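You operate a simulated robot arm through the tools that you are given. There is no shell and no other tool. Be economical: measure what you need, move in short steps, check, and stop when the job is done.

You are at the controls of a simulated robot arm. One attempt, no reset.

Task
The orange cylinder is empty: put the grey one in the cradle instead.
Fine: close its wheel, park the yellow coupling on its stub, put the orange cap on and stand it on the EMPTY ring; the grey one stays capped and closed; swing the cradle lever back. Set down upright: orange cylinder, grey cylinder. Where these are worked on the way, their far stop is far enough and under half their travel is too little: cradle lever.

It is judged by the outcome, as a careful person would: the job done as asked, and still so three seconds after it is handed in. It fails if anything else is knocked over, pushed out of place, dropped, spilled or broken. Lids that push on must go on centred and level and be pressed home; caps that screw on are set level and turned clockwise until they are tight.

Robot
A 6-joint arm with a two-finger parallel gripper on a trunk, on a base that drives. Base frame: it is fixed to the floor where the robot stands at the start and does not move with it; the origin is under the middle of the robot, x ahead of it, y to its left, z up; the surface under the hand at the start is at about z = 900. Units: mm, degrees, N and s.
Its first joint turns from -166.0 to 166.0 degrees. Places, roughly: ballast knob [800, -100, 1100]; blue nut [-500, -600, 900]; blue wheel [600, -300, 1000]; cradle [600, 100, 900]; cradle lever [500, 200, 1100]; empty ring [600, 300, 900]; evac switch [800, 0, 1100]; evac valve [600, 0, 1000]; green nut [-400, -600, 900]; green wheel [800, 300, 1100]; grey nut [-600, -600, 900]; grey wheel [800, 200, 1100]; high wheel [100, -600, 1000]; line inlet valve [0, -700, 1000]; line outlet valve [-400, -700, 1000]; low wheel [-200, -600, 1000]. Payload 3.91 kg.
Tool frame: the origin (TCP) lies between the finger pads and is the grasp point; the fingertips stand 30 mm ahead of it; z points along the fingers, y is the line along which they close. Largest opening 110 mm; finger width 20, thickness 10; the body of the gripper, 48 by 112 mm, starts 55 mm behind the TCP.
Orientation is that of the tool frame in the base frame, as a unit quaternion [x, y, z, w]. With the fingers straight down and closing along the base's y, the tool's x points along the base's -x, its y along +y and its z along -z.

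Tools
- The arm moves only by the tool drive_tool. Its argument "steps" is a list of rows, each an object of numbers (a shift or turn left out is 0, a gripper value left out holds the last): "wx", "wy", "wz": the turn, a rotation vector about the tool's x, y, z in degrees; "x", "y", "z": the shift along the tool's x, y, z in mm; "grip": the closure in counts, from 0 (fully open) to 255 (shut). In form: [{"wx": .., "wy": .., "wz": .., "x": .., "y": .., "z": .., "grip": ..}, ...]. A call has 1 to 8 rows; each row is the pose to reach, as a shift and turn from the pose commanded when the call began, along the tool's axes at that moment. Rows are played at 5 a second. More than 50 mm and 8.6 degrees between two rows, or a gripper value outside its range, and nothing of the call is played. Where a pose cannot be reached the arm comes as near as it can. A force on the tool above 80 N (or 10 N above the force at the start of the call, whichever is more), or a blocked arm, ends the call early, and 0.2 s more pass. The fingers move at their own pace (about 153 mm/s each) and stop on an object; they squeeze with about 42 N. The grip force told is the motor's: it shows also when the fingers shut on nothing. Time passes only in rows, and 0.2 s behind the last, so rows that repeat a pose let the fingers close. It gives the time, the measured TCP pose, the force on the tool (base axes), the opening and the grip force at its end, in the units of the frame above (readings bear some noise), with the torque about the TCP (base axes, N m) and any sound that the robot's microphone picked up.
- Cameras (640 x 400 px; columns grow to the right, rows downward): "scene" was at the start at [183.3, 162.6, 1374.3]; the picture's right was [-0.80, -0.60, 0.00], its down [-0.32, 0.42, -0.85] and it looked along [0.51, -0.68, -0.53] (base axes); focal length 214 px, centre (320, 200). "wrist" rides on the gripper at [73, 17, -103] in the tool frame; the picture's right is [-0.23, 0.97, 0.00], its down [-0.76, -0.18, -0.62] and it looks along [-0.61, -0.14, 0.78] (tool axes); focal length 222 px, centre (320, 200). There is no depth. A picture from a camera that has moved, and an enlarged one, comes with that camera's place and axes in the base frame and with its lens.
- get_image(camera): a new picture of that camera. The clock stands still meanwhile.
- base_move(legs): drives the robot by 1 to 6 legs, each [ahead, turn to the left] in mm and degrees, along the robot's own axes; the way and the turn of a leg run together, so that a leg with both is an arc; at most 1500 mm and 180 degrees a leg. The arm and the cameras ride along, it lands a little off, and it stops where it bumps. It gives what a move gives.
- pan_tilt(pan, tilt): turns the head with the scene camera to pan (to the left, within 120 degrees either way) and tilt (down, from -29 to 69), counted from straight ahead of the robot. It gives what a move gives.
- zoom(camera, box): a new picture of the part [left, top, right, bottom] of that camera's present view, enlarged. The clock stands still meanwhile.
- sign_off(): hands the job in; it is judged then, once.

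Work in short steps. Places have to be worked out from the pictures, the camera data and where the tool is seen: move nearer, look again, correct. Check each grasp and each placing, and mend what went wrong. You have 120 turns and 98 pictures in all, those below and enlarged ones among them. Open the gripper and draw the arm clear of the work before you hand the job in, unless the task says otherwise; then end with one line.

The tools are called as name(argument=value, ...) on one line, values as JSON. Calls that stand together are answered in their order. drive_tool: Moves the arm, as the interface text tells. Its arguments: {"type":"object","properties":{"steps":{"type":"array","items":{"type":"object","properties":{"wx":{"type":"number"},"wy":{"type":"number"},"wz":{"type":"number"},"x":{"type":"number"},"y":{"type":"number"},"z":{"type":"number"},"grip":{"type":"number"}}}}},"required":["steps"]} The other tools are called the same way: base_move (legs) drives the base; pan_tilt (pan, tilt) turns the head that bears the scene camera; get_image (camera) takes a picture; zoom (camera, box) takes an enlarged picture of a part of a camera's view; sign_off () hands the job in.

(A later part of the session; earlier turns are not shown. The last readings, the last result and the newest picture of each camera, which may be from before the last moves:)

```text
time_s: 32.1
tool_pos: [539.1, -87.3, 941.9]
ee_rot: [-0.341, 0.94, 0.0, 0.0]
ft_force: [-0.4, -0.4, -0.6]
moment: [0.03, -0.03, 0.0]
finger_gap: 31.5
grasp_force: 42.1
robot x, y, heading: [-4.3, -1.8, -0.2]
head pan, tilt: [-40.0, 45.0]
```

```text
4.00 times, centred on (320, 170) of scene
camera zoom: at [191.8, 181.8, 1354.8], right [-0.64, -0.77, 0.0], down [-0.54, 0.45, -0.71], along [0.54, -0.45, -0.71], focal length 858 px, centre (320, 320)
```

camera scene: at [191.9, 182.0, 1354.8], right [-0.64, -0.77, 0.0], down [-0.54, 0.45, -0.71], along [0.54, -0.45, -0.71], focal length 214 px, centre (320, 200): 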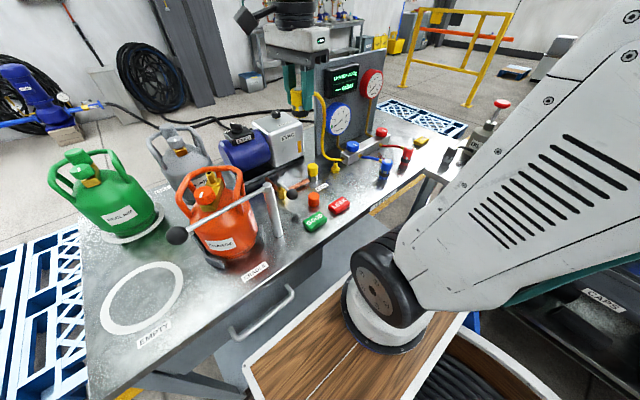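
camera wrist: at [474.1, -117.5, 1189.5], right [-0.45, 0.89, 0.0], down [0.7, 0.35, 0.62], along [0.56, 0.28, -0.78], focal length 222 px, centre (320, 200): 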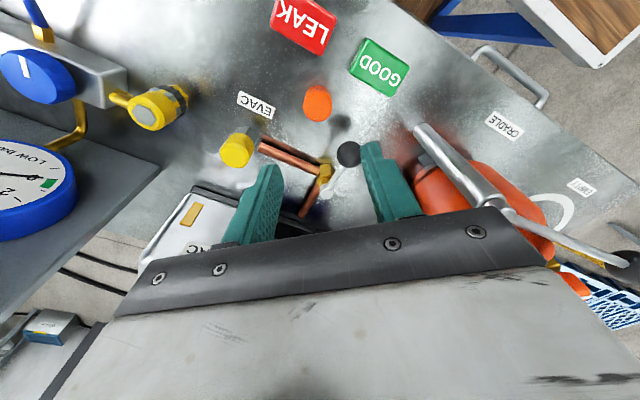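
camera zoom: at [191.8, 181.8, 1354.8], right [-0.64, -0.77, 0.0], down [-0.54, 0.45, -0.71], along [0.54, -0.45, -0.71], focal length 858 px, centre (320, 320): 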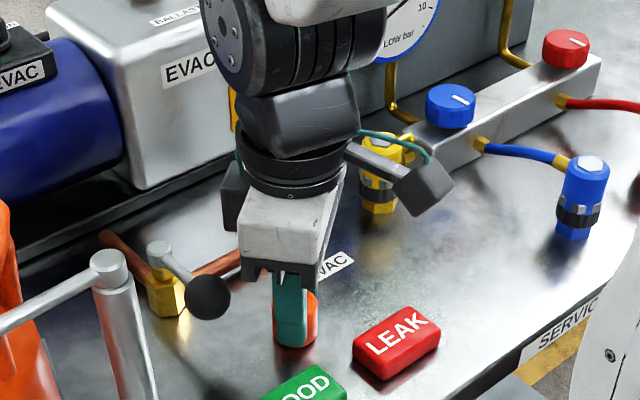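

The cap is held. I lift it and carry it to above the orange outlet at ≈(588,134).

drive_tool(steps=[{"z": -45}, {"z": -90}, {"z": -135}, {"z": -180}, {"z": -225}, {"z": -255}])

drive_tool(steps=[{"x": -36, "y": 28}, {"x": -71, "y": 55}, {"x": -107, "y": 83}, {"x": -142, "y": 111}, {"x": -160, "y": 125}, {"x": -160, "y": 125}])

pan_tilt(pan=0, tilt=50)

zoom(camera="scene", box=[300, 70, 420, 180])

get_image(camera="wrist")

```text
time_s: 33.5
tool_pos: [542.2, -90.8, 1200.0]
ee_rot: [-0.342, 0.94, 0.001, 0.0]
ft_force: [-0.4, 0.2, -1.0]
moment: [-0.02, 0.01, 0.01]
finger_gap: 31.7
grasp_force: 42.3
robot x, y, heading: [-0.0, -1.2, 0.0]
head pan, tilt: [-40.0, 45.0]
```

```text
time_s: 34.9
tool_pos: [584.2, 111.6, 1199.0]
ee_rot: [-0.341, 0.94, 0.001, 0.001]
ft_force: [-0.4, 0.5, -0.2]
moment: [0.0, -0.01, -0.01]
finger_gap: 31.8
grasp_force: 41.6
robot x, y, heading: [-1.7, 0.6, -0.1]
head pan, tilt: [-40.0, 45.0]
```

```text
time_s: 36.0
tool_pos: [584.6, 111.5, 1198.8]
ee_rot: [-0.341, 0.94, 0.002, 0.001]
ft_force: [-0.2, 0.1, -1.2]
moment: [0.0, -0.01, -0.01]
finger_gap: 31.7
grasp_force: 41.7
robot x, y, heading: [2.0, -2.6, 0.3]
head pan, tilt: [0.0, 50.0]
```

```text
3.64 times, centred on (360, 125) of scene
camera zoom: at [206.5, 234.0, 1347.9], right [0.0, -1.0, 0.0], down [-0.77, 0.0, -0.64], along [0.64, 0.0, -0.77], focal length 780 px, centre (174, 473)
```

zoom: 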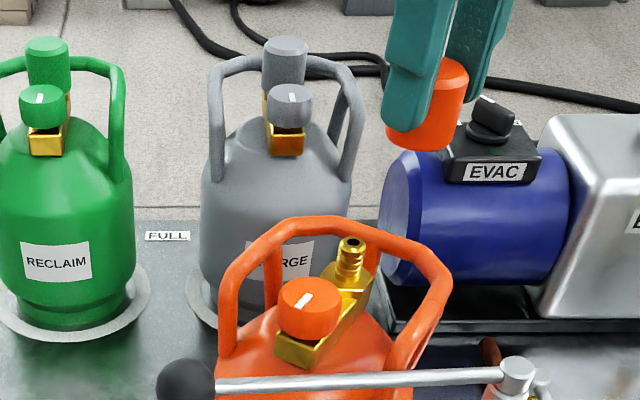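

```text
56 pictures are left
camera wrist: at [517.2, 77.0, 1303.4], right [-0.45, 0.89, 0.0], down [0.7, 0.35, 0.62], along [0.56, 0.28, -0.78], focal length 222 px, centre (320, 200)
```

wrist: 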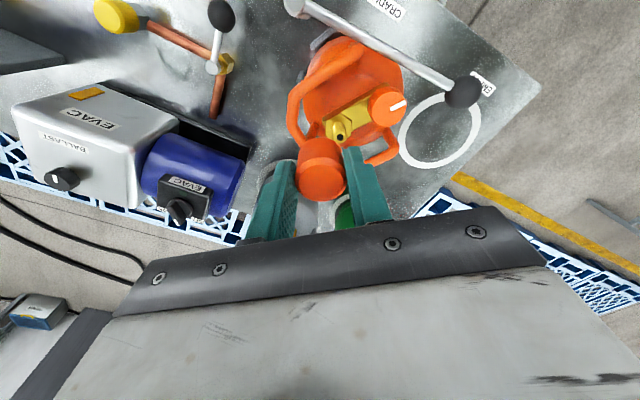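

The bare outlet is visible as a barbed spigot. I zoom both views to fix its place before going over it.

zoom(camera="scene", box=[335, 105, 385, 145])

zoom(camera="wrist", box=[290, 80, 390, 200])

```text
10.00 times, centred on (360, 125) of scene
camera zoom: at [206.5, 234.0, 1347.9], right [0.0, -1.0, 0.0], down [-0.77, 0.0, -0.64], along [0.64, 0.0, -0.77], focal length 2145 px, centre (-80, 950)
```

zoom: 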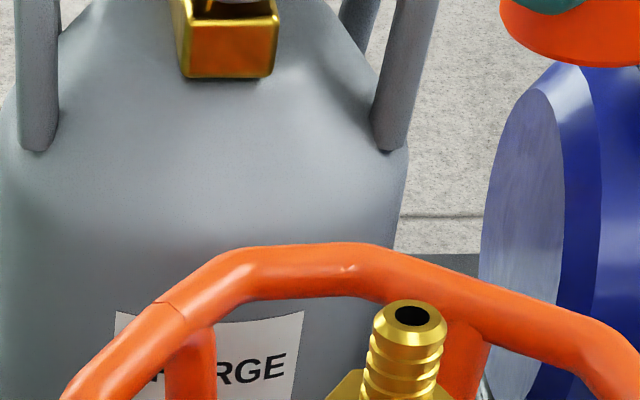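

```text
3.33 times, centred on (340, 140) of wrist
camera zoom: at [517.2, 77.0, 1303.4], right [-0.45, 0.89, 0.0], down [0.7, 0.35, 0.62], along [0.56, 0.28, -0.78], focal length 740 px, centre (253, 400)
```

zoom: 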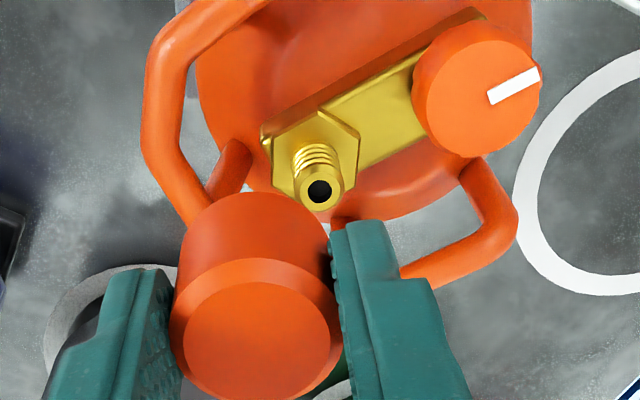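

Outlet tip refined to ≈(587.5,134.3,1092). I move over it and lower until the cap's rim is just above the tip.

drive_tool(steps=[{"x": -17, "y": 15.5}, {"x": -17, "y": 15.5, "z": 25}, {"x": -17, "y": 15.5, "z": 50}, {"x": -17, "y": 15.5, "z": 50}])

zoom(camera="scene", box=[330, 90, 400, 150])

zoom(camera="wrist", box=[280, 100, 380, 220])

```text
time_s: 37.0
tool_pos: [584.4, 133.2, 1148.7]
ee_rot: [-0.341, 0.94, 0.0, 0.0]
ft_force: [-0.2, 1.6, -0.9]
moment: [-0.02, 0.03, 0.0]
finger_gap: 31.7
grasp_force: 42.1
robot x, y, heading: [0.1, 1.3, -0.0]
head pan, tilt: [0.0, 50.0]
```

```text
6.67 times, centred on (365, 120) of scene
camera zoom: at [206.5, 234.1, 1347.9], right [0.0, -1.0, 0.0], down [-0.77, 0.0, -0.64], along [0.64, 0.0, -0.77], focal length 1430 px, centre (20, 733)
```

zoom: 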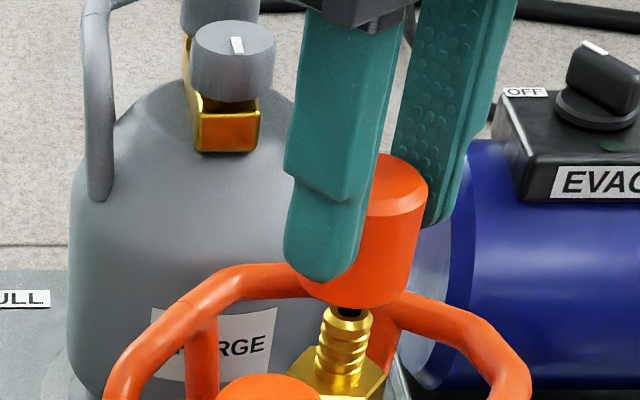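

```text
3.33 times, centred on (330, 160) of wrist
camera zoom: at [519.1, 99.5, 1252.3], right [-0.45, 0.89, 0.0], down [0.7, 0.35, 0.62], along [0.56, 0.28, -0.78], focal length 740 px, centre (287, 333)
```

zoom: 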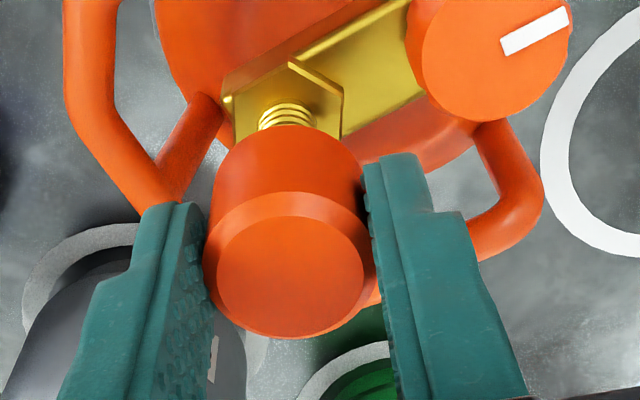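

Aligned within a millimetre or two. I lower the cap onto the spigot gently.

drive_tool(steps=[{"z": 6}, {"z": 12}, {"z": 17}, {"z": 22}, {"z": 22}])

zoom(camera="scene", box=[330, 90, 400, 150])

```text
time_s: 38.2
tool_pos: [585.0, 132.7, 1125.2]
ee_rot: [-0.341, 0.94, 0.001, 0.0]
ft_force: [0.4, -0.5, 1.1]
moment: [0.0, 0.02, 0.0]
finger_gap: 31.6
grasp_force: 41.6
robot x, y, heading: [2.2, 0.5, -0.1]
head pan, tilt: [0.0, 50.0]
```

```text
6.67 times, centred on (365, 120) of scene
camera zoom: at [206.5, 234.1, 1347.9], right [0.0, -1.0, 0.0], down [-0.77, 0.0, -0.64], along [0.64, 0.0, -0.77], focal length 1430 px, centre (20, 733)
```

zoom: 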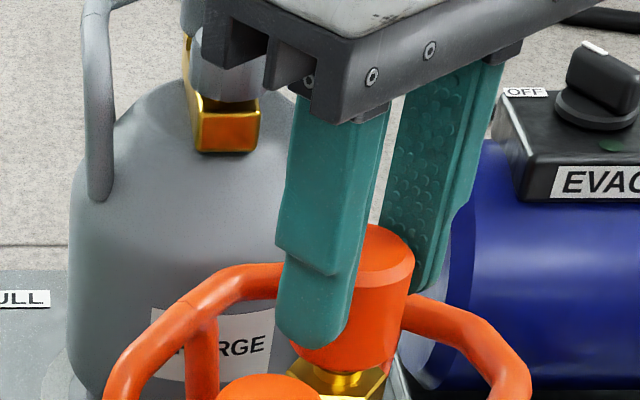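

The cap is around the spigot with no force. I lower on to first contact.

drive_tool(steps=[{"z": 3}, {"z": 6}, {"z": 8}, {"z": 8}])

```text
time_s: 39.2
tool_pos: [584.5, 133.8, 1115.9]
ee_rot: [-0.341, 0.94, 0.0, 0.001]
ft_force: [-0.1, -1.2, -2.3]
moment: [-0.04, 0.06, 0.0]
finger_gap: 31.7
grasp_force: 41.9
robot x, y, heading: [1.1, 0.5, 0.1]
head pan, tilt: [0.0, 50.0]
```

Still free; lower a little more.

drive_tool(steps=[{"z": 2}, {"z": 4}, {"z": 6}, {"z": 6}])

zoom(camera="scene", box=[330, 95, 400, 155])

```text
time_s: 40.2
tool_pos: [584.2, 134.3, 1114.2]
ee_rot: [-0.342, 0.94, 0.002, 0.004]
ft_force: [3.2, -1.0, 36.6]
moment: [0.07, -0.23, -0.19]
finger_gap: 31.6
grasp_force: 42.1
robot x, y, heading: [-1.3, 0.6, 0.2]
head pan, tilt: [0.0, 50.0]
```

```text
6.67 times, centred on (365, 125) of scene
camera zoom: at [205.7, 233.8, 1348.1], right [0.0, -1.0, 0.0], down [-0.77, 0.0, -0.64], along [0.64, 0.0, -0.77], focal length 1430 px, centre (20, 700)
```

zoom: 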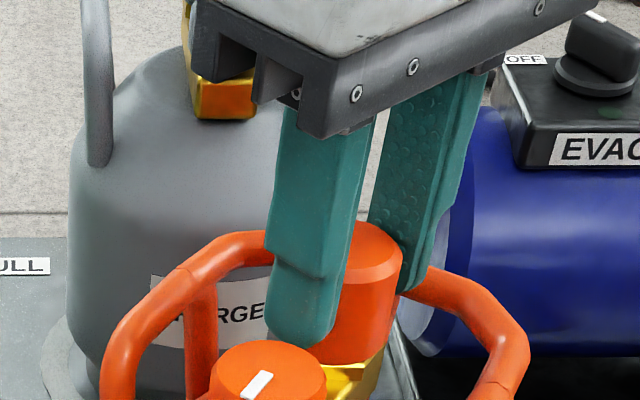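

Contact at 36 N. I ease the push slightly and turn clockwise, watching torque.

drive_tool(steps=[{"z": -2.5}, {"z": -2.5, "wz": 8}, {"z": -2.5, "wz": 16}, {"z": -2.5, "wz": 24}, {"z": -2.5, "wz": 32}, {"z": -2.5, "wz": 40}, {"z": -2.5, "wz": 48}, {"z": -2.5, "wz": 48}])

zoom(camera="scene", box=[330, 95, 400, 155])

```text
time_s: 42.0
tool_pos: [582.8, 135.6, 1114.5]
ee_rot: [0.072, 0.997, 0.001, 0.0]
ft_force: [0.6, 0.2, -1.1]
moment: [0.01, 0.04, 0.01]
finger_gap: 31.5
grasp_force: 42.0
robot x, y, heading: [-1.6, -5.3, 0.1]
head pan, tilt: [0.0, 50.0]
```

```text
6.67 times, centred on (365, 125) of scene
camera zoom: at [206.6, 234.1, 1347.9], right [0.0, -1.0, 0.0], down [-0.77, 0.0, -0.64], along [0.64, 0.0, -0.77], focal length 1430 px, centre (20, 700)
```

zoom: 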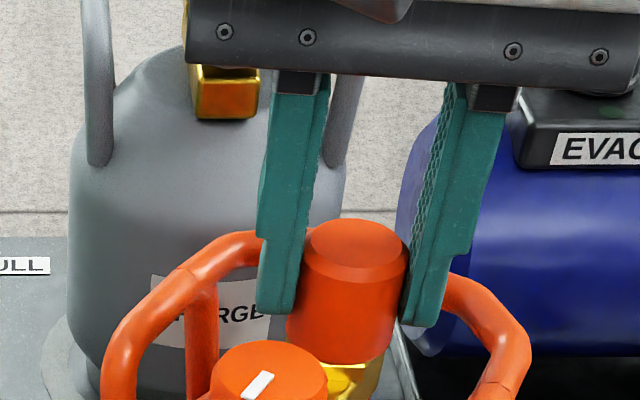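

It turns freely now. I keep turning, with a slight downward push.

drive_tool(steps=[{"z": 1, "wz": 8}, {"z": 1, "wz": 16}, {"z": 1, "wz": 24}, {"z": 1, "wz": 32}, {"z": 1, "wz": 40}, {"z": 1, "wz": 48}, {"z": 1, "wz": 56}, {"z": 1, "wz": 64}])

drive_tool(steps=[{"z": 1, "wz": 8}, {"z": 1, "wz": 16}, {"z": 1, "wz": 24}, {"z": 1, "wz": 32}, {"z": 1, "wz": 40}, {"z": 1, "wz": 48}])

zoom(camera="scene", box=[330, 95, 400, 155])

```text
time_s: 43.8
tool_pos: [583.6, 135.1, 1114.2]
ee_rot: [0.589, 0.808, 0.002, 0.0]
ft_force: [4.6, 3.6, 22.1]
moment: [-0.17, -0.14, 0.08]
finger_gap: 31.8
grasp_force: 42.1
robot x, y, heading: [-4.4, -0.2, 0.2]
head pan, tilt: [0.0, 50.0]
```

```text
time_s: 45.2
tool_pos: [585.1, 134.9, 1112.4]
ee_rot: [0.867, 0.499, 0.001, 0.0]
ft_force: [14.1, 3.5, 27.0]
moment: [0.31, -0.5, 0.12]
finger_gap: 31.6
grasp_force: 42.4
robot x, y, heading: [1.5, 0.1, 0.1]
head pan, tilt: [0.0, 50.0]
```

```text
6.67 times, centred on (365, 125) of scene
camera zoom: at [206.4, 234.2, 1348.0], right [0.0, -1.0, 0.0], down [-0.77, 0.0, -0.64], along [0.64, 0.0, -0.77], focal length 1430 px, centre (20, 700)
```

zoom: 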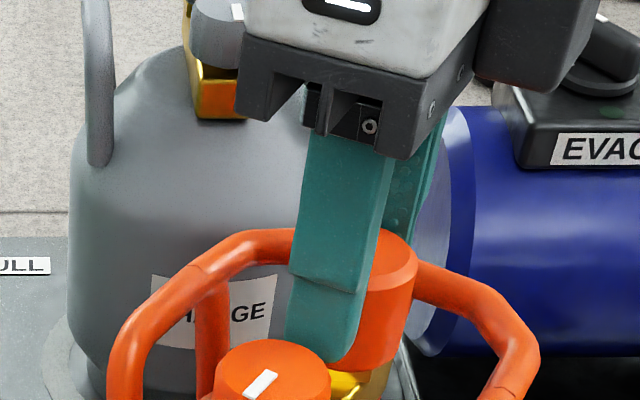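

About 160° turned, torque still low. I release and rise to see how the cap sits compared with the grey and green caps.

drive_tool(steps=[{"z": -2}, {"z": -2, "grip": 150}, {"z": -2, "grip": 150}, {"z": -30, "wz": -8}, {"z": -70, "wz": -16}, {"z": -100, "wz": -24}, {"z": -100, "wz": -32}, {"z": -100, "wz": -40}])

zoom(camera="scene", box=[330, 95, 400, 155])

```text
time_s: 47.0
tool_pos: [583.1, 136.0, 1211.1]
ee_rot: [0.642, 0.766, 0.002, 0.0]
ft_force: [-0.2, 0.1, 0.0]
moment: [-0.02, 0.0, -0.05]
finger_gap: 45.4
grasp_force: 0.0
robot x, y, heading: [-3.4, -2.0, -0.0]
head pan, tilt: [0.0, 50.0]
```

```text
6.67 times, centred on (365, 125) of scene
camera zoom: at [206.5, 234.1, 1347.9], right [0.0, -1.0, 0.0], down [-0.77, 0.0, -0.64], along [0.64, 0.0, -0.77], focal length 1430 px, centre (20, 700)
```

zoom: 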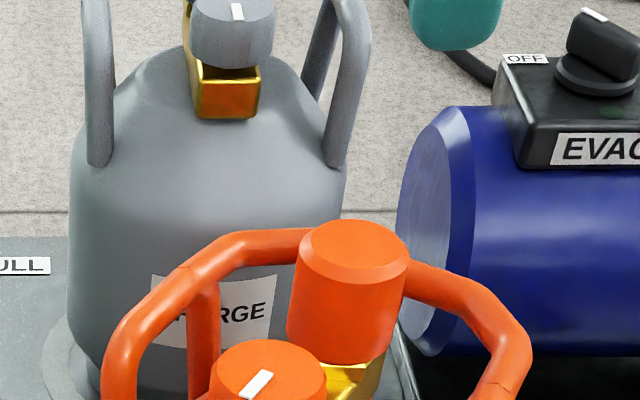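

The cap sits level and at about the same height relative to the wheel as grey's cap. To be sure it is home I regrip, press with more force and turn once more, reading torque.

drive_tool(steps=[{"z": 40}, {"z": 80}, {"z": 97}, {"z": 97, "grip": 255}, {"z": 97}, {"z": 102}, {"z": 106}, {"z": 106}])

drive_tool(steps=[{"z": -3, "wz": 8}, {"z": -3, "wz": 16}, {"z": -3, "wz": 24}, {"z": -3, "wz": 32}])

```text
time_s: 48.7
tool_pos: [585.6, 134.8, 1111.4]
ee_rot: [0.643, 0.766, 0.006, 0.003]
ft_force: [0.5, 0.1, 16.8]
moment: [0.03, 0.23, -0.02]
finger_gap: 31.1
grasp_force: 42.1
robot x, y, heading: [-2.6, 5.0, -0.4]
head pan, tilt: [0.0, 50.0]
stopped in row 8: the force on the tool passed its limit at 83 N (the readings are from after the stop); the commanded pose is now the measured one
```

```text
time_s: 49.7
tool_pos: [585.1, 134.2, 1111.9]
ee_rot: [0.83, 0.558, 0.005, 0.0]
ft_force: [-0.2, -0.6, -3.2]
moment: [0.02, -0.01, 0.0]
finger_gap: 31.3
grasp_force: 42.1
robot x, y, heading: [-0.7, -2.4, 0.1]
head pan, tilt: [0.0, 50.0]
```

83 N reached, and the cap now turns with no torque, so it looks like a push-on cap. I test with a slight upward tug.

drive_tool(steps=[{"z": -1}, {"z": -2}, {"z": -2}])

```text
time_s: 50.5
tool_pos: [584.0, 134.8, 1116.1]
ee_rot: [0.83, 0.558, 0.006, 0.0]
ft_force: [-0.5, 0.1, -3.7]
moment: [0.06, 0.03, -0.04]
finger_gap: 30.9
grasp_force: 41.8
robot x, y, heading: [0.7, -2.0, 0.0]
head pan, tilt: [0.0, 50.0]
```

zoom(camera="scene", box=[330, 95, 400, 155])

zoom(camera="wrist", box=[270, 80, 370, 220])

```text
6.67 times, centred on (365, 125) of scene
camera zoom: at [206.6, 234.1, 1347.9], right [0.0, -1.0, 0.0], down [-0.77, 0.0, -0.64], along [0.64, 0.0, -0.77], focal length 1430 px, centre (20, 700)
```

zoom: 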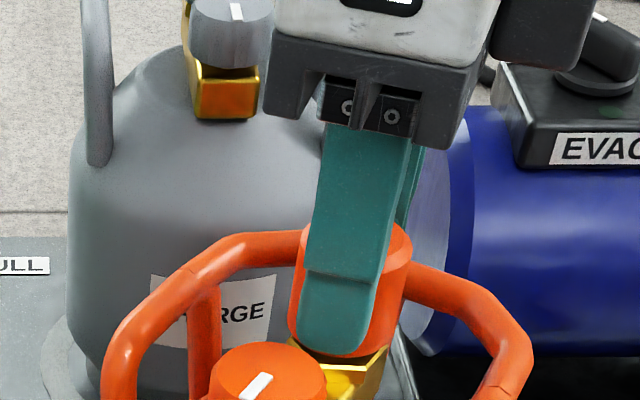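

```text
2.86 times, centred on (320, 150) of wrist
camera zoom: at [626.8, 193.7, 1221.5], right [0.82, -0.58, 0.0], down [-0.46, -0.64, 0.62], along [-0.35, -0.5, -0.79], focal length 635 px, centre (320, 343)
```

zoom: 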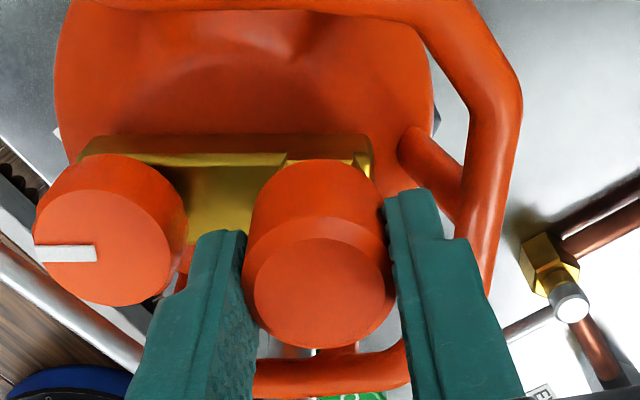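

The cap has lifted a few mm with the hand at only ~4 N. I press it straight down again firmly without turning, then test the pull in finer increments.

drive_tool(steps=[{"z": 3}, {"z": 6}, {"z": 9}, {"z": 11}, {"z": 11}])

drive_tool(steps=[{"z": -3}, {"z": -4}])

drive_tool(steps=[{"z": -1}])

drive_tool(steps=[{"z": -1}])

drive_tool(steps=[{"z": -1}])

```text
time_s: 51.4
tool_pos: [586.2, 134.3, 1111.6]
ee_rot: [0.83, 0.558, 0.013, 0.002]
ft_force: [-7.8, -3.7, 21.7]
moment: [-0.23, 0.54, -0.03]
finger_gap: 31.2
grasp_force: 41.5
robot x, y, heading: [-1.5, 3.6, -0.2]
head pan, tilt: [0.0, 50.0]
stopped in row 4: the force on the tool passed its limit at 87 N (the readings are from after the stop); the commanded pose is now the measured one
```

```text
time_s: 52.0
tool_pos: [586.5, 133.9, 1113.2]
ee_rot: [0.83, 0.558, 0.01, 0.001]
ft_force: [-0.5, -0.7, -4.3]
moment: [0.0, 0.04, 0.03]
finger_gap: 31.2
grasp_force: 42.1
robot x, y, heading: [4.3, -4.5, -0.1]
head pan, tilt: [0.0, 50.0]
```

```text
time_s: 52.4
tool_pos: [586.2, 135.6, 1115.0]
ee_rot: [0.83, 0.558, 0.01, 0.002]
ft_force: [-1.4, -1.5, -6.9]
moment: [-0.04, -0.01, -0.01]
finger_gap: 31.2
grasp_force: 42.5
robot x, y, heading: [-2.3, -0.2, 0.0]
head pan, tilt: [0.0, 50.0]
```

```text
time_s: 52.8
tool_pos: [586.8, 134.6, 1115.1]
ee_rot: [0.829, 0.558, 0.011, 0.001]
ft_force: [-1.3, 0.5, -6.2]
moment: [0.02, 0.03, 0.01]
finger_gap: 31.2
grasp_force: 41.9
robot x, y, heading: [-4.7, 0.4, -0.2]
head pan, tilt: [0.0, 50.0]
```

```text
time_s: 53.2
tool_pos: [586.1, 134.6, 1115.7]
ee_rot: [0.83, 0.558, 0.011, 0.003]
ft_force: [-0.2, -0.7, -0.6]
moment: [-0.02, 0.0, 0.0]
finger_gap: 31.1
grasp_force: 41.8
robot x, y, heading: [4.7, -2.5, 0.2]
head pan, tilt: [0.0, 50.0]
```

There is a push-fit detent of about 7 N, same as the coupling, so the cap pushes on. I level the hand's 1.3° tilt, press it home, and release.

drive_tool(steps=[{"wx": 1.0, "wy": -0.85}, {"wx": 1.0, "wy": -0.85, "z": 4}, {"wx": 1.0, "wy": -0.85, "z": 7}, {"wx": 1.0, "wy": -0.85, "z": 9}, {"wx": 1.0, "wy": -0.85, "z": 10}])

```text
time_s: 54.4
tool_pos: [587.9, 134.9, 1111.6]
ee_rot: [0.83, 0.558, 0.005, 0.0]
ft_force: [1.1, -6.9, 68.3]
moment: [0.07, 0.13, 0.04]
finger_gap: 31.0
grasp_force: 41.8
robot x, y, heading: [-1.7, 0.1, -0.4]
head pan, tilt: [0.0, 50.0]
```

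Pressed home with 68 N. I relax, open and rise, then look.

drive_tool(steps=[{"z": -5}, {"z": -6}, {"z": -6, "grip": 145}, {"z": -6, "grip": 145}, {"z": -40}, {"z": -85}, {"z": -115}, {"z": -115}])

zoom(camera="scene", box=[310, 90, 410, 190])

```text
time_s: 56.2
tool_pos: [585.1, 131.3, 1222.8]
ee_rot: [0.83, 0.558, 0.0, -0.001]
ft_force: [-1.2, 0.0, -0.5]
moment: [0.02, -0.03, -0.02]
finger_gap: 47.3
grasp_force: 0.1
robot x, y, heading: [-2.6, 0.6, -0.0]
head pan, tilt: [0.0, 50.0]
```

```text
4.00 times, centred on (360, 140) of scene
camera zoom: at [206.6, 233.9, 1347.9], right [0.0, -1.0, 0.0], down [-0.77, 0.0, -0.64], along [0.64, 0.0, -0.77], focal length 858 px, centre (160, 440)
```

zoom: 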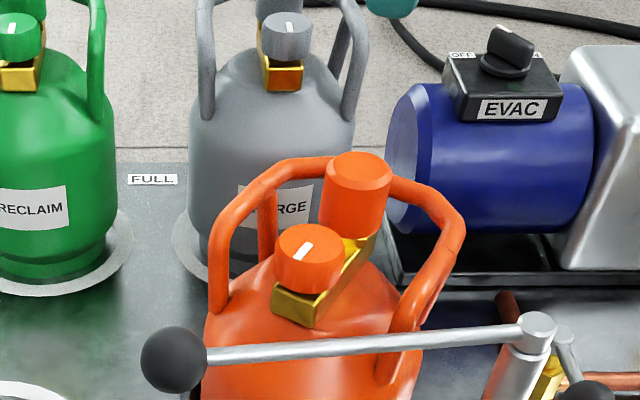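

The cap is on, level. Next the lever: I move above its ball ≈(513,230,1062) with the fingers closing along x.

drive_tool(steps=[{"x": 21, "y": -35, "wz": -8, "grip": 110}, {"x": 42, "y": -69, "wz": -16}, {"x": 62, "y": -104, "wz": -24}, {"x": 62, "y": -104, "wz": -24, "z": 40}, {"x": 62, "y": -104, "wz": -24, "z": 80}, {"x": 62, "y": -104, "wz": -24, "z": 100}, {"x": 62, "y": -104, "wz": -24, "z": 100}])

get_image(camera="wrist")

zoom(camera="scene", box=[280, 90, 420, 220])

```text
time_s: 57.8
tool_pos: [516.4, 232.7, 1121.0]
ee_rot: [0.695, 0.719, 0.001, -0.003]
ft_force: [-0.3, 0.0, -0.8]
moment: [0.01, 0.0, 0.0]
finger_gap: 62.5
grasp_force: 0.0
robot x, y, heading: [-1.7, -0.5, 0.1]
head pan, tilt: [0.0, 50.0]
```

```text
43 pictures are left
camera wrist: at [532.0, 305.5, 1225.5], right [0.98, -0.19, 0.0], down [-0.15, -0.77, 0.62], along [-0.12, -0.61, -0.78], focal length 222 px, centre (320, 200)
```

wrist: 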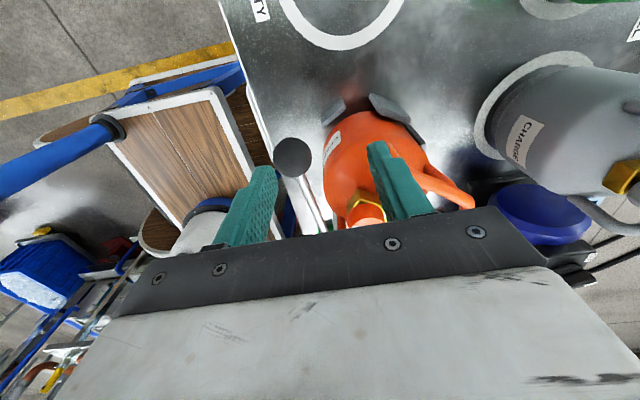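

```text
3.08 times, centred on (350, 155) of scene
camera zoom: at [206.5, 233.9, 1347.9], right [0.0, -1.0, 0.0], down [-0.77, 0.0, -0.64], along [0.64, 0.0, -0.77], focal length 660 px, centre (228, 338)
```

zoom: 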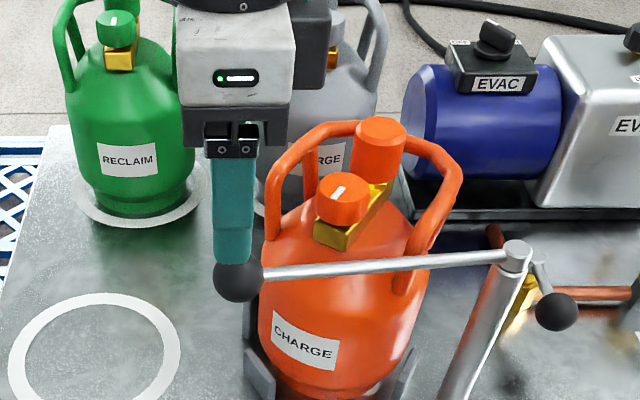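

The ball is now at ≈(492,226,1060): the lever swings about its vertical post toward the robot. That arc is inside the arm's inner reach, so I raise the hand and back the base 220 mm.

drive_tool(steps=[{"z": -40}, {"z": -80}, {"z": -80}])

base_move(legs=[[-220, 0]])

get_image(camera="scene")

```text
time_s: 58.6
tool_pos: [515.9, 232.3, 1202.1]
ee_rot: [0.695, 0.719, 0.001, -0.001]
ft_force: [-0.4, -0.3, 0.1]
moment: [-0.02, 0.01, 0.0]
finger_gap: 62.4
grasp_force: 0.0
robot x, y, heading: [1.9, -0.2, 0.1]
head pan, tilt: [0.0, 50.0]
```

```text
time_s: 60.3
tool_pos: [296.9, 233.5, 1201.3]
ee_rot: [0.695, 0.719, 0.001, -0.002]
ft_force: [-0.8, -0.6, 0.4]
moment: [-0.02, 0.02, 0.0]
finger_gap: 62.6
grasp_force: 0.0
robot x, y, heading: [-219.4, -2.2, 0.0]
head pan, tilt: [0.0, 50.0]
```

```text
41 pictures are left
camera scene: at [-14.6, 234.3, 1347.9], right [0.0, -1.0, 0.0], down [-0.77, 0.0, -0.64], along [0.64, 0.0, -0.77], focal length 214 px, centre (320, 200)
```

scene: 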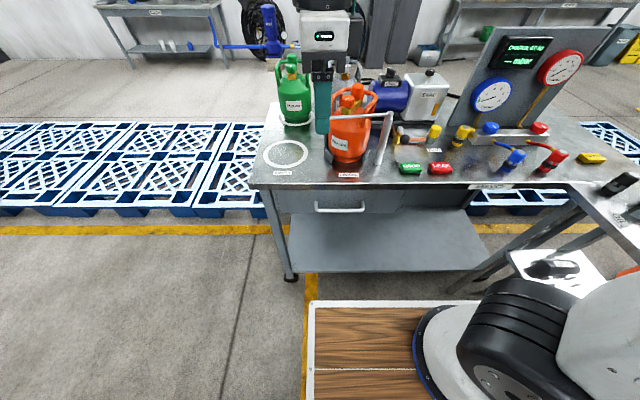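

I go over the ball, descend around it and close on it.

drive_tool(steps=[{"y": 49, "x": -3}, {"y": 98, "x": -7}, {"y": 147, "x": -10}, {"y": 195, "x": -13.6}, {"y": 195, "x": -13.6, "z": 49}, {"y": 195, "x": -13.6, "z": 98}, {"y": 195, "x": -13.6, "z": 138}, {"y": 195, "x": -13.6, "z": 138}])

drive_tool(steps=[{"grip": 255}, {"grip": 255}, {"grip": 255}])

```text
time_s: 62.1
tool_pos: [492.5, 226.5, 1062.4]
ee_rot: [0.694, 0.72, 0.001, -0.002]
ft_force: [-0.3, 0.3, 0.2]
moment: [-0.04, -0.01, 0.01]
finger_gap: 62.6
grasp_force: 0.2
robot x, y, heading: [-221.5, -1.8, -0.0]
head pan, tilt: [0.0, 50.0]
```

```text
time_s: 62.9
tool_pos: [492.7, 226.7, 1061.1]
ee_rot: [0.695, 0.719, 0.001, -0.002]
ft_force: [1.0, -0.8, -3.9]
moment: [0.04, 0.01, -0.03]
finger_gap: 30.8
grasp_force: 44.6
robot x, y, heading: [-217.2, -1.0, 0.1]
head pan, tilt: [0.0, 50.0]
```

The ball is held. I swing it along its arc toward the robot, first about 40°.

drive_tool(steps=[{"x": -5.5, "y": -29.7}, {"x": -16, "y": -58.2}, {"x": -31.4, "y": -84.3}, {"x": -51, "y": -107.4}, {"x": -51, "y": -107.4}])

```text
time_s: 64.1
tool_pos: [385.7, 173.1, 1065.6]
ee_rot: [0.695, 0.719, 0.003, 0.0]
ft_force: [2.8, 5.6, 10.9]
moment: [0.08, -0.09, 1.13]
finger_gap: 31.5
grasp_force: 44.4
robot x, y, heading: [-220.8, -3.5, 0.1]
head pan, tilt: [0.0, 50.0]
```

The lever follows. I continue the arc, yawing the hand along with it.

drive_tool(steps=[{"wz": -8}, {"x": -23.4, "y": -19.3, "wz": -16}, {"x": -49.7, "y": -34.2, "wz": -24}, {"x": -78.3, "y": -44.4, "wz": -32}, {"x": -108.2, "y": -49.4, "wz": -40}, {"x": -108.2, "y": -49.4, "wz": -40}])

get_image(camera="scene")

```text
time_s: 65.5
tool_pos: [338.3, 59.8, 1063.5]
ee_rot: [0.407, 0.914, 0.002, 0.0]
ft_force: [-13.7, 5.8, 33.4]
moment: [-0.19, -0.26, 0.85]
finger_gap: 31.2
grasp_force: 45.0
robot x, y, heading: [-221.4, 1.1, 0.2]
head pan, tilt: [0.0, 50.0]
```

```text
40 pictures are left
camera scene: at [-15.8, 234.5, 1348.1], right [0.0, -1.0, 0.0], down [-0.77, 0.0, -0.64], along [0.64, 0.0, -0.77], focal length 214 px, centre (320, 200)
```

scene: 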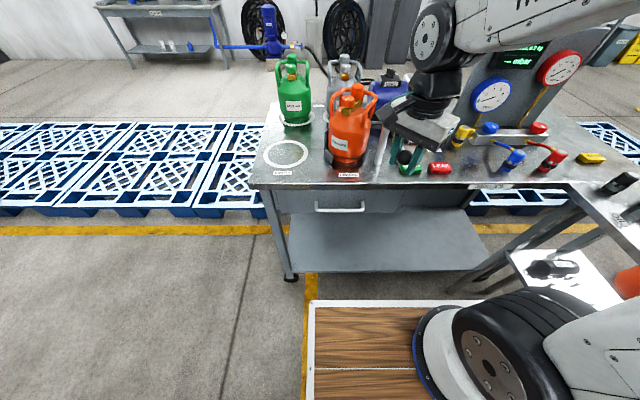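

The lever is swung about 90° clear of the cylinder. I release the ball, rise, and zoom to confirm everything before choosing the grip on the cylinder's brass valve body (it lies over the cylinder axis).

drive_tool(steps=[{"grip": 110}, {"grip": 110}, {"z": -45}, {"z": -90}, {"z": -140, "wz": -7}, {"z": -140, "wz": -13.4}])

drive_tool(steps=[{"x": -31, "y": 40}, {"x": -62, "y": 80}, {"x": -93, "y": 120}, {"x": -124, "y": 160}, {"x": -136, "y": 200}, {"x": -136, "y": 200}])

get_image(camera="wrist")

zoom(camera="scene", box=[310, 70, 430, 180])

```text
time_s: 66.9
tool_pos: [339.8, 60.6, 1205.3]
ee_rot: [0.296, 0.955, 0.002, -0.001]
ft_force: [-0.2, 0.0, 0.0]
moment: [0.01, 0.0, 0.0]
finger_gap: 62.7
grasp_force: 0.0
robot x, y, heading: [-221.3, -3.2, 0.1]
head pan, tilt: [0.0, 50.0]
```

```text
refused: row 1 steps farther than a row can; nothing moved
```

```text
39 pictures are left
camera wrist: at [290.8, 115.0, 1309.5], right [0.74, 0.67, 0.0], down [0.53, -0.58, 0.62], along [0.42, -0.46, -0.78], focal length 222 px, centre (320, 200)
```

wrist: 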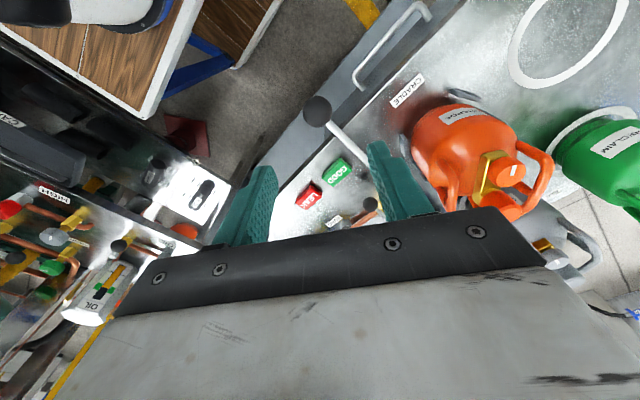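

```text
3.64 times, centred on (370, 125) of scene
camera zoom: at [-14.5, 234.4, 1347.9], right [0.0, -1.0, 0.0], down [-0.77, 0.0, -0.64], along [0.64, 0.0, -0.77], focal length 780 px, centre (138, 473)
```

zoom: 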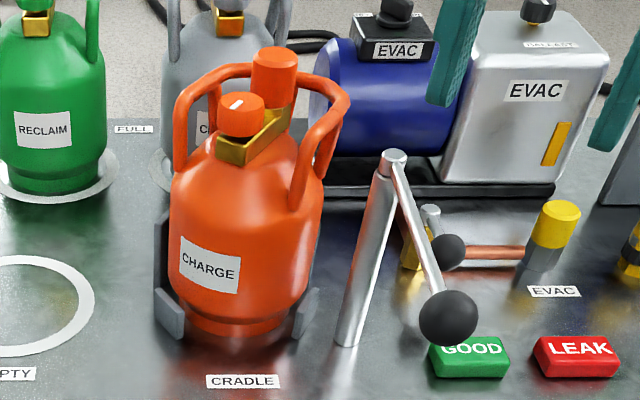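

The lever stands open and the cylinder is free. Row too long before; I move in smaller rows to above the valve body at ≈(566.5,149).

drive_tool(steps=[{"x": -23, "y": 34}, {"x": -46, "y": 67}, {"x": -68, "y": 101}, {"x": -91, "y": 134}, {"x": -114, "y": 168}, {"x": -136.4, "y": 201.5}, {"x": -136.4, "y": 201.5, "z": 30}, {"x": -136.4, "y": 201.5, "z": 30}])

zoom(camera="wrist", box=[260, 70, 380, 200])

```text
time_s: 68.7
tool_pos: [565.7, 149.1, 1171.9]
ee_rot: [0.298, 0.955, 0.001, -0.002]
ft_force: [0.2, 0.6, 0.6]
moment: [0.02, 0.0, 0.0]
finger_gap: 62.6
grasp_force: 0.0
robot x, y, heading: [-220.5, -1.0, -0.1]
head pan, tilt: [0.0, 50.0]
```

```text
3.08 times, centred on (320, 135) of wrist
camera zoom: at [516.2, 204.3, 1276.8], right [0.74, 0.67, 0.0], down [0.53, -0.58, 0.62], along [0.42, -0.46, -0.78], focal length 684 px, centre (320, 400)
```

zoom: 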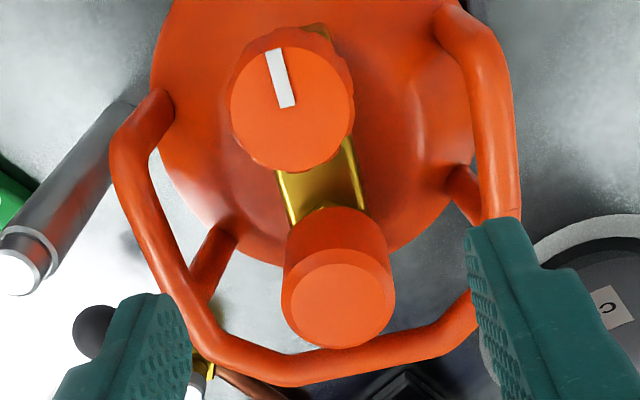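

The hand is aligned within 1.5 mm over the valve body. I narrow the fingers to 46 mm, correct, and descend until the tips straddle the body, feeling for contact.

drive_tool(steps=[{"x": -1.3, "y": -1.4, "grip": 148}, {"x": -1.3, "y": -1.4, "z": 35}, {"x": -1.3, "y": -1.4, "z": 65}, {"x": -1.3, "y": -1.4, "z": 88}, {"x": -1.3, "y": -1.4, "z": 96}, {"x": -1.3, "y": -1.4, "z": 96}])

zoom(camera="scene", box=[325, 75, 395, 135])

```text
time_s: 70.1
tool_pos: [565.6, 146.7, 1080.7]
ee_rot: [0.298, 0.955, 0.003, 0.0]
ft_force: [-1.1, -0.4, 26.6]
moment: [-0.64, 0.43, 0.01]
finger_gap: 46.8
grasp_force: 0.8
robot x, y, heading: [-222.1, -0.7, 0.1]
head pan, tilt: [0.0, 50.0]
```

```text
6.67 times, centred on (360, 105) of scene
camera zoom: at [-15.4, 234.2, 1348.1], right [0.0, -1.0, 0.0], down [-0.77, 0.0, -0.64], along [0.64, 0.0, -0.77], focal length 1430 px, centre (53, 833)
```

zoom: 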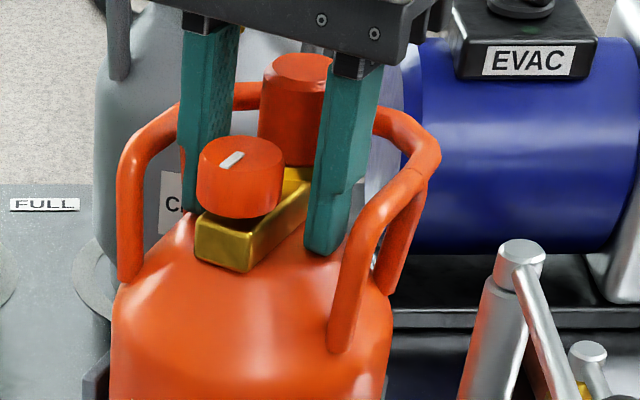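

The tips touch the dome beside the block (26 N). I raise 3 mm and close on the block.

drive_tool(steps=[{"z": -5}, {"z": -5, "grip": 255}, {"z": -5}, {"z": -5}])

zoom(camera="scene", box=[325, 75, 395, 135])

```text
time_s: 71.1
tool_pos: [566.2, 148.3, 1081.0]
ee_rot: [0.297, 0.955, 0.0, -0.002]
ft_force: [-0.1, 1.1, -0.8]
moment: [-0.01, 0.0, 0.0]
finger_gap: 25.7
grasp_force: 42.1
robot x, y, heading: [-220.0, -2.3, -0.1]
head pan, tilt: [0.0, 50.0]
```

```text
6.67 times, centred on (360, 105) of scene
camera zoom: at [-14.2, 234.5, 1347.8], right [0.0, -1.0, 0.0], down [-0.77, 0.0, -0.64], along [0.64, 0.0, -0.77], focal length 1430 px, centre (53, 833)
```

zoom: 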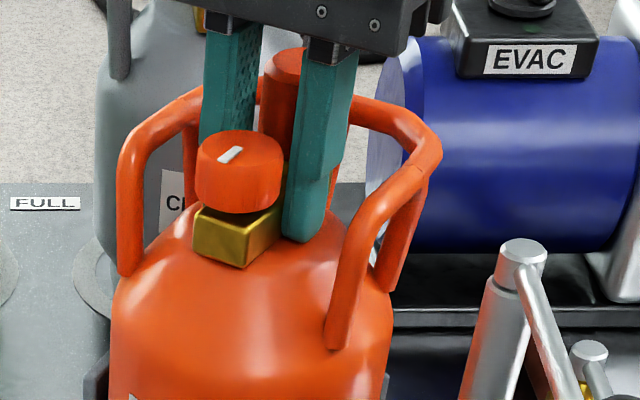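

Gripped on the 25.7 mm brass block. I lift slightly and read the weight.

drive_tool(steps=[{"z": -4}, {"z": -8}, {"z": -12}, {"z": -12}])

```text
time_s: 72.1
tool_pos: [568.2, 147.7, 1094.2]
ee_rot: [0.297, 0.955, 0.0, -0.002]
ft_force: [-9.8, 2.7, -14.9]
moment: [0.33, 1.45, 0.12]
finger_gap: 25.5
grasp_force: 42.0
robot x, y, heading: [-217.2, 0.9, 0.4]
head pan, tilt: [0.0, 50.0]
```

It comes up (−15 N), with some side force from the cradle. I lift a little further and look.

drive_tool(steps=[{"z": -5}, {"z": -10}, {"z": -15}, {"z": -15}])

get_image(camera="scene")

```text
time_s: 73.1
tool_pos: [567.9, 149.1, 1109.6]
ee_rot: [0.298, 0.955, 0.002, -0.002]
ft_force: [-6.0, -1.6, -12.1]
moment: [-0.16, 0.9, -0.07]
finger_gap: 26.0
grasp_force: 41.3
robot x, y, heading: [-218.8, 2.9, -0.1]
head pan, tilt: [0.0, 50.0]
```

```text
34 pictures are left
camera scene: at [-14.3, 234.4, 1347.9], right [0.0, -1.0, 0.0], down [-0.77, 0.0, -0.64], along [0.64, 0.0, -0.77], focal length 214 px, centre (320, 200)
```

scene: 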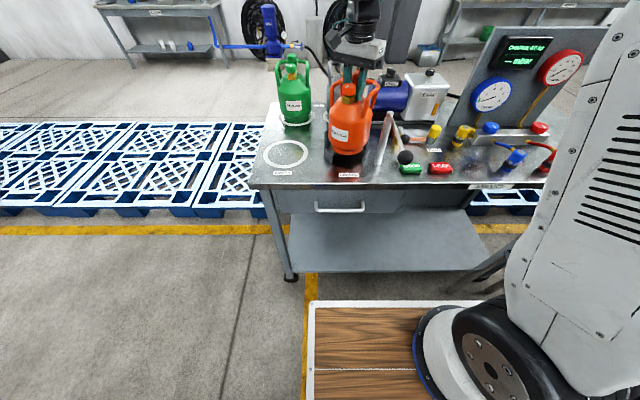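

zoom(camera="scene", box=[250, 60, 430, 190])

```text
3.08 times, centred on (340, 125) of scene
camera zoom: at [-14.3, 234.4, 1347.9], right [0.0, -1.0, 0.0], down [-0.77, 0.0, -0.64], along [0.64, 0.0, -0.77], focal length 660 px, centre (258, 431)
```

zoom: 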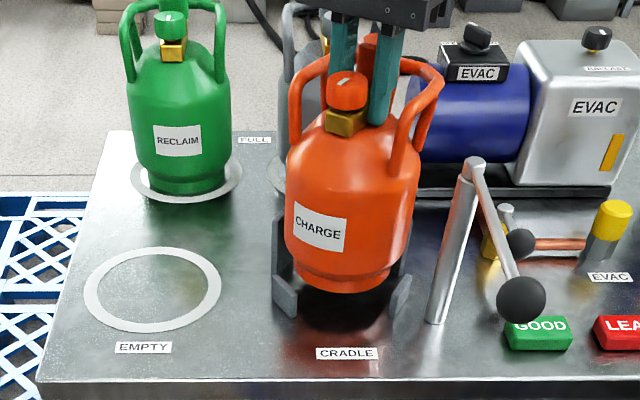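

It hangs upright, weight ≈13 N. The EMPTY ring centre works out at ≈(560,347). I lift clear of the cradle and carry it over.

drive_tool(steps=[{"z": -25}, {"z": -50}, {"z": -70}, {"z": -70}])

drive_tool(steps=[{"x": 20, "y": 27}, {"x": 40, "y": 53}, {"x": 60, "y": 80}, {"x": 80, "y": 107}, {"x": 100, "y": 134}, {"x": 119, "y": 160}, {"x": 119, "y": 160}])

zoom(camera="scene", box=[230, 40, 390, 190])

```text
time_s: 74.1
tool_pos: [567.7, 148.4, 1179.7]
ee_rot: [0.298, 0.955, 0.001, -0.001]
ft_force: [-1.0, 0.3, -10.4]
moment: [0.0, 0.04, -0.01]
finger_gap: 25.8
grasp_force: 42.2
robot x, y, heading: [-222.0, -2.8, 0.2]
head pan, tilt: [0.0, 50.0]
```

```text
time_s: 75.7
tool_pos: [560.0, 349.5, 1178.8]
ee_rot: [0.297, 0.955, 0.001, -0.001]
ft_force: [0.6, -0.1, -11.4]
moment: [0.02, 0.0, -0.01]
finger_gap: 25.9
grasp_force: 42.3
robot x, y, heading: [-218.8, 3.4, -0.0]
head pan, tilt: [0.0, 50.0]
```

```text
2.67 times, centred on (310, 115) of scene
camera zoom: at [-14.2, 234.7, 1347.8], right [0.0, -1.0, 0.0], down [-0.77, 0.0, -0.64], along [0.64, 0.0, -0.77], focal length 572 px, centre (347, 427)
```

zoom: 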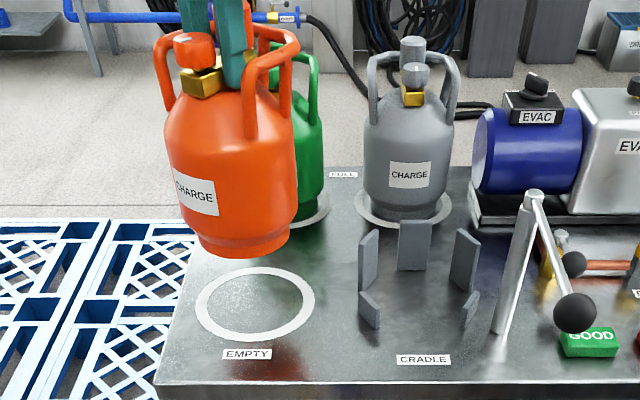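

The cylinder hangs plumb over the ring. I lower it, feeling for the table.

drive_tool(steps=[{"z": 30, "y": -1}, {"z": 60, "y": -1}, {"z": 82, "y": -1}, {"z": 91, "y": -1}, {"z": 96, "y": -1}, {"z": 96, "y": -1}])

```text
time_s: 77.1
tool_pos: [558.2, 346.6, 1082.6]
ee_rot: [0.297, 0.955, 0.001, -0.002]
ft_force: [0.5, -0.3, -10.5]
moment: [0.0, 0.01, 0.02]
finger_gap: 25.7
grasp_force: 42.1
robot x, y, heading: [-219.5, 0.0, -0.1]
head pan, tilt: [0.0, 50.0]
```

drive_tool(steps=[{"z": 1.5}, {"z": 3}, {"z": 3}])

zoom(camera="scene", box=[240, 60, 380, 190])

```text
time_s: 77.9
tool_pos: [558.9, 348.8, 1081.5]
ee_rot: [0.297, 0.955, 0.001, -0.001]
ft_force: [-2.7, -0.9, -1.2]
moment: [-0.39, -0.08, -0.02]
finger_gap: 25.7
grasp_force: 42.4
robot x, y, heading: [-222.8, 0.5, 0.1]
head pan, tilt: [0.0, 50.0]
```

```text
3.08 times, centred on (310, 125) of scene
camera zoom: at [-14.5, 234.5, 1347.9], right [0.0, -1.0, 0.0], down [-0.77, 0.0, -0.64], along [0.64, 0.0, -0.77], focal length 660 px, centre (351, 431)
```

zoom: 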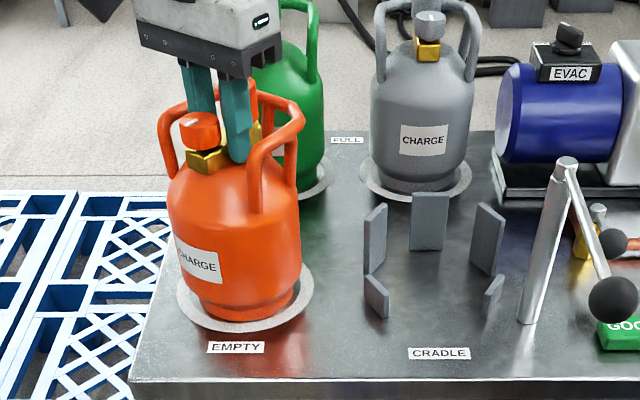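

The table carries it now and it stands centred in the EMPTY ring. I open and rise straight up.

drive_tool(steps=[{"z": 1}, {"grip": 148}, {"grip": 148}, {"z": -30}, {"z": -75}, {"z": -120}, {"z": -140}])

zoom(camera="scene", box=[240, 60, 400, 190])

```text
time_s: 79.5
tool_pos: [557.3, 346.1, 1220.7]
ee_rot: [0.297, 0.955, 0.002, -0.002]
ft_force: [0.3, -0.4, -0.1]
moment: [-0.02, 0.02, -0.01]
finger_gap: 46.4
grasp_force: 0.0
robot x, y, heading: [-217.8, -0.4, -0.1]
head pan, tilt: [0.0, 50.0]
```

```text
3.08 times, centred on (320, 125) of scene
camera zoom: at [-14.4, 234.5, 1347.9], right [0.0, -1.0, 0.0], down [-0.77, 0.0, -0.64], along [0.64, 0.0, -0.77], focal length 660 px, centre (320, 431)
```

zoom: 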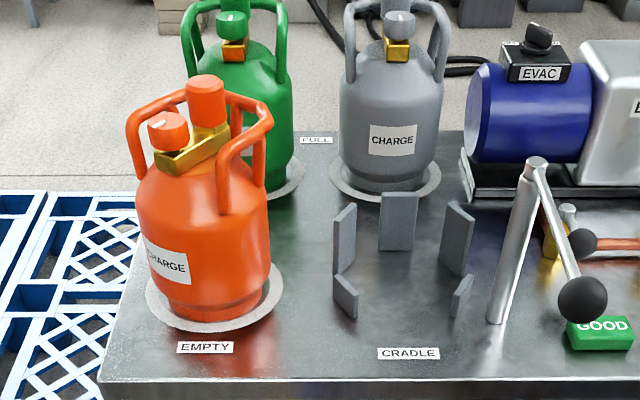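

Orange stands upright on EMPTY, capped and closed. Grey's axis is at ≈(780,150), so I drive 120 mm forward and bring the hand over its valve block, fingers closing along y.

base_move(legs=[[120, 0]])

drive_tool(steps=[{"wz": -8}, {"wz": -16}, {"wz": -24}, {"wz": -32}, {"wz": -34.6}, {"wz": -34.6}])

```text
time_s: 80.7
tool_pos: [676.4, 342.4, 1221.1]
ee_rot: [0.299, 0.954, 0.001, -0.001]
ft_force: [-0.4, 0.5, 0.3]
moment: [0.01, 0.02, 0.0]
finger_gap: 46.4
grasp_force: 0.0
robot x, y, heading: [-101.5, 0.8, -0.1]
head pan, tilt: [0.0, 50.0]
```

```text
time_s: 82.1
tool_pos: [677.3, 343.6, 1221.4]
ee_rot: [0.002, 1.0, 0.001, -0.001]
ft_force: [0.6, -0.1, 0.3]
moment: [0.01, 0.0, 0.0]
finger_gap: 46.0
grasp_force: 0.1
robot x, y, heading: [-99.1, 0.4, -0.1]
head pan, tilt: [0.0, 50.0]
```

Now I move over grey.

drive_tool(steps=[{"x": -21, "y": -39}, {"x": -42, "y": -77}, {"x": -62, "y": -116}, {"x": -83, "y": -154}, {"x": -103, "y": -193}, {"x": -103, "y": -193, "z": 40}, {"x": -103, "y": -193, "z": 40}])

zoom(camera="wrist", box=[250, 60, 390, 210])

```text
time_s: 83.7
tool_pos: [781.2, 151.3, 1178.2]
ee_rot: [0.002, 1.0, 0.002, -0.001]
ft_force: [0.3, -0.8, 0.3]
moment: [-0.01, 0.0, -0.01]
finger_gap: 46.2
grasp_force: 0.1
robot x, y, heading: [-102.2, 2.3, -0.2]
head pan, tilt: [0.0, 50.0]
```

```text
2.67 times, centred on (320, 135) of wrist
camera zoom: at [708.6, 166.9, 1282.1], right [0.23, 0.97, 0.0], down [0.76, -0.18, 0.62], along [0.61, -0.14, -0.78], focal length 592 px, centre (320, 373)
```

zoom: 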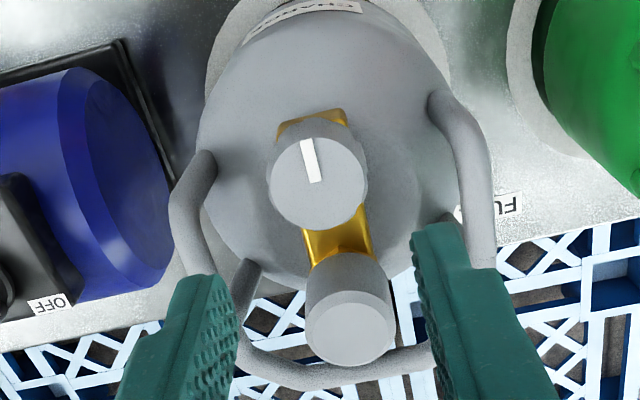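

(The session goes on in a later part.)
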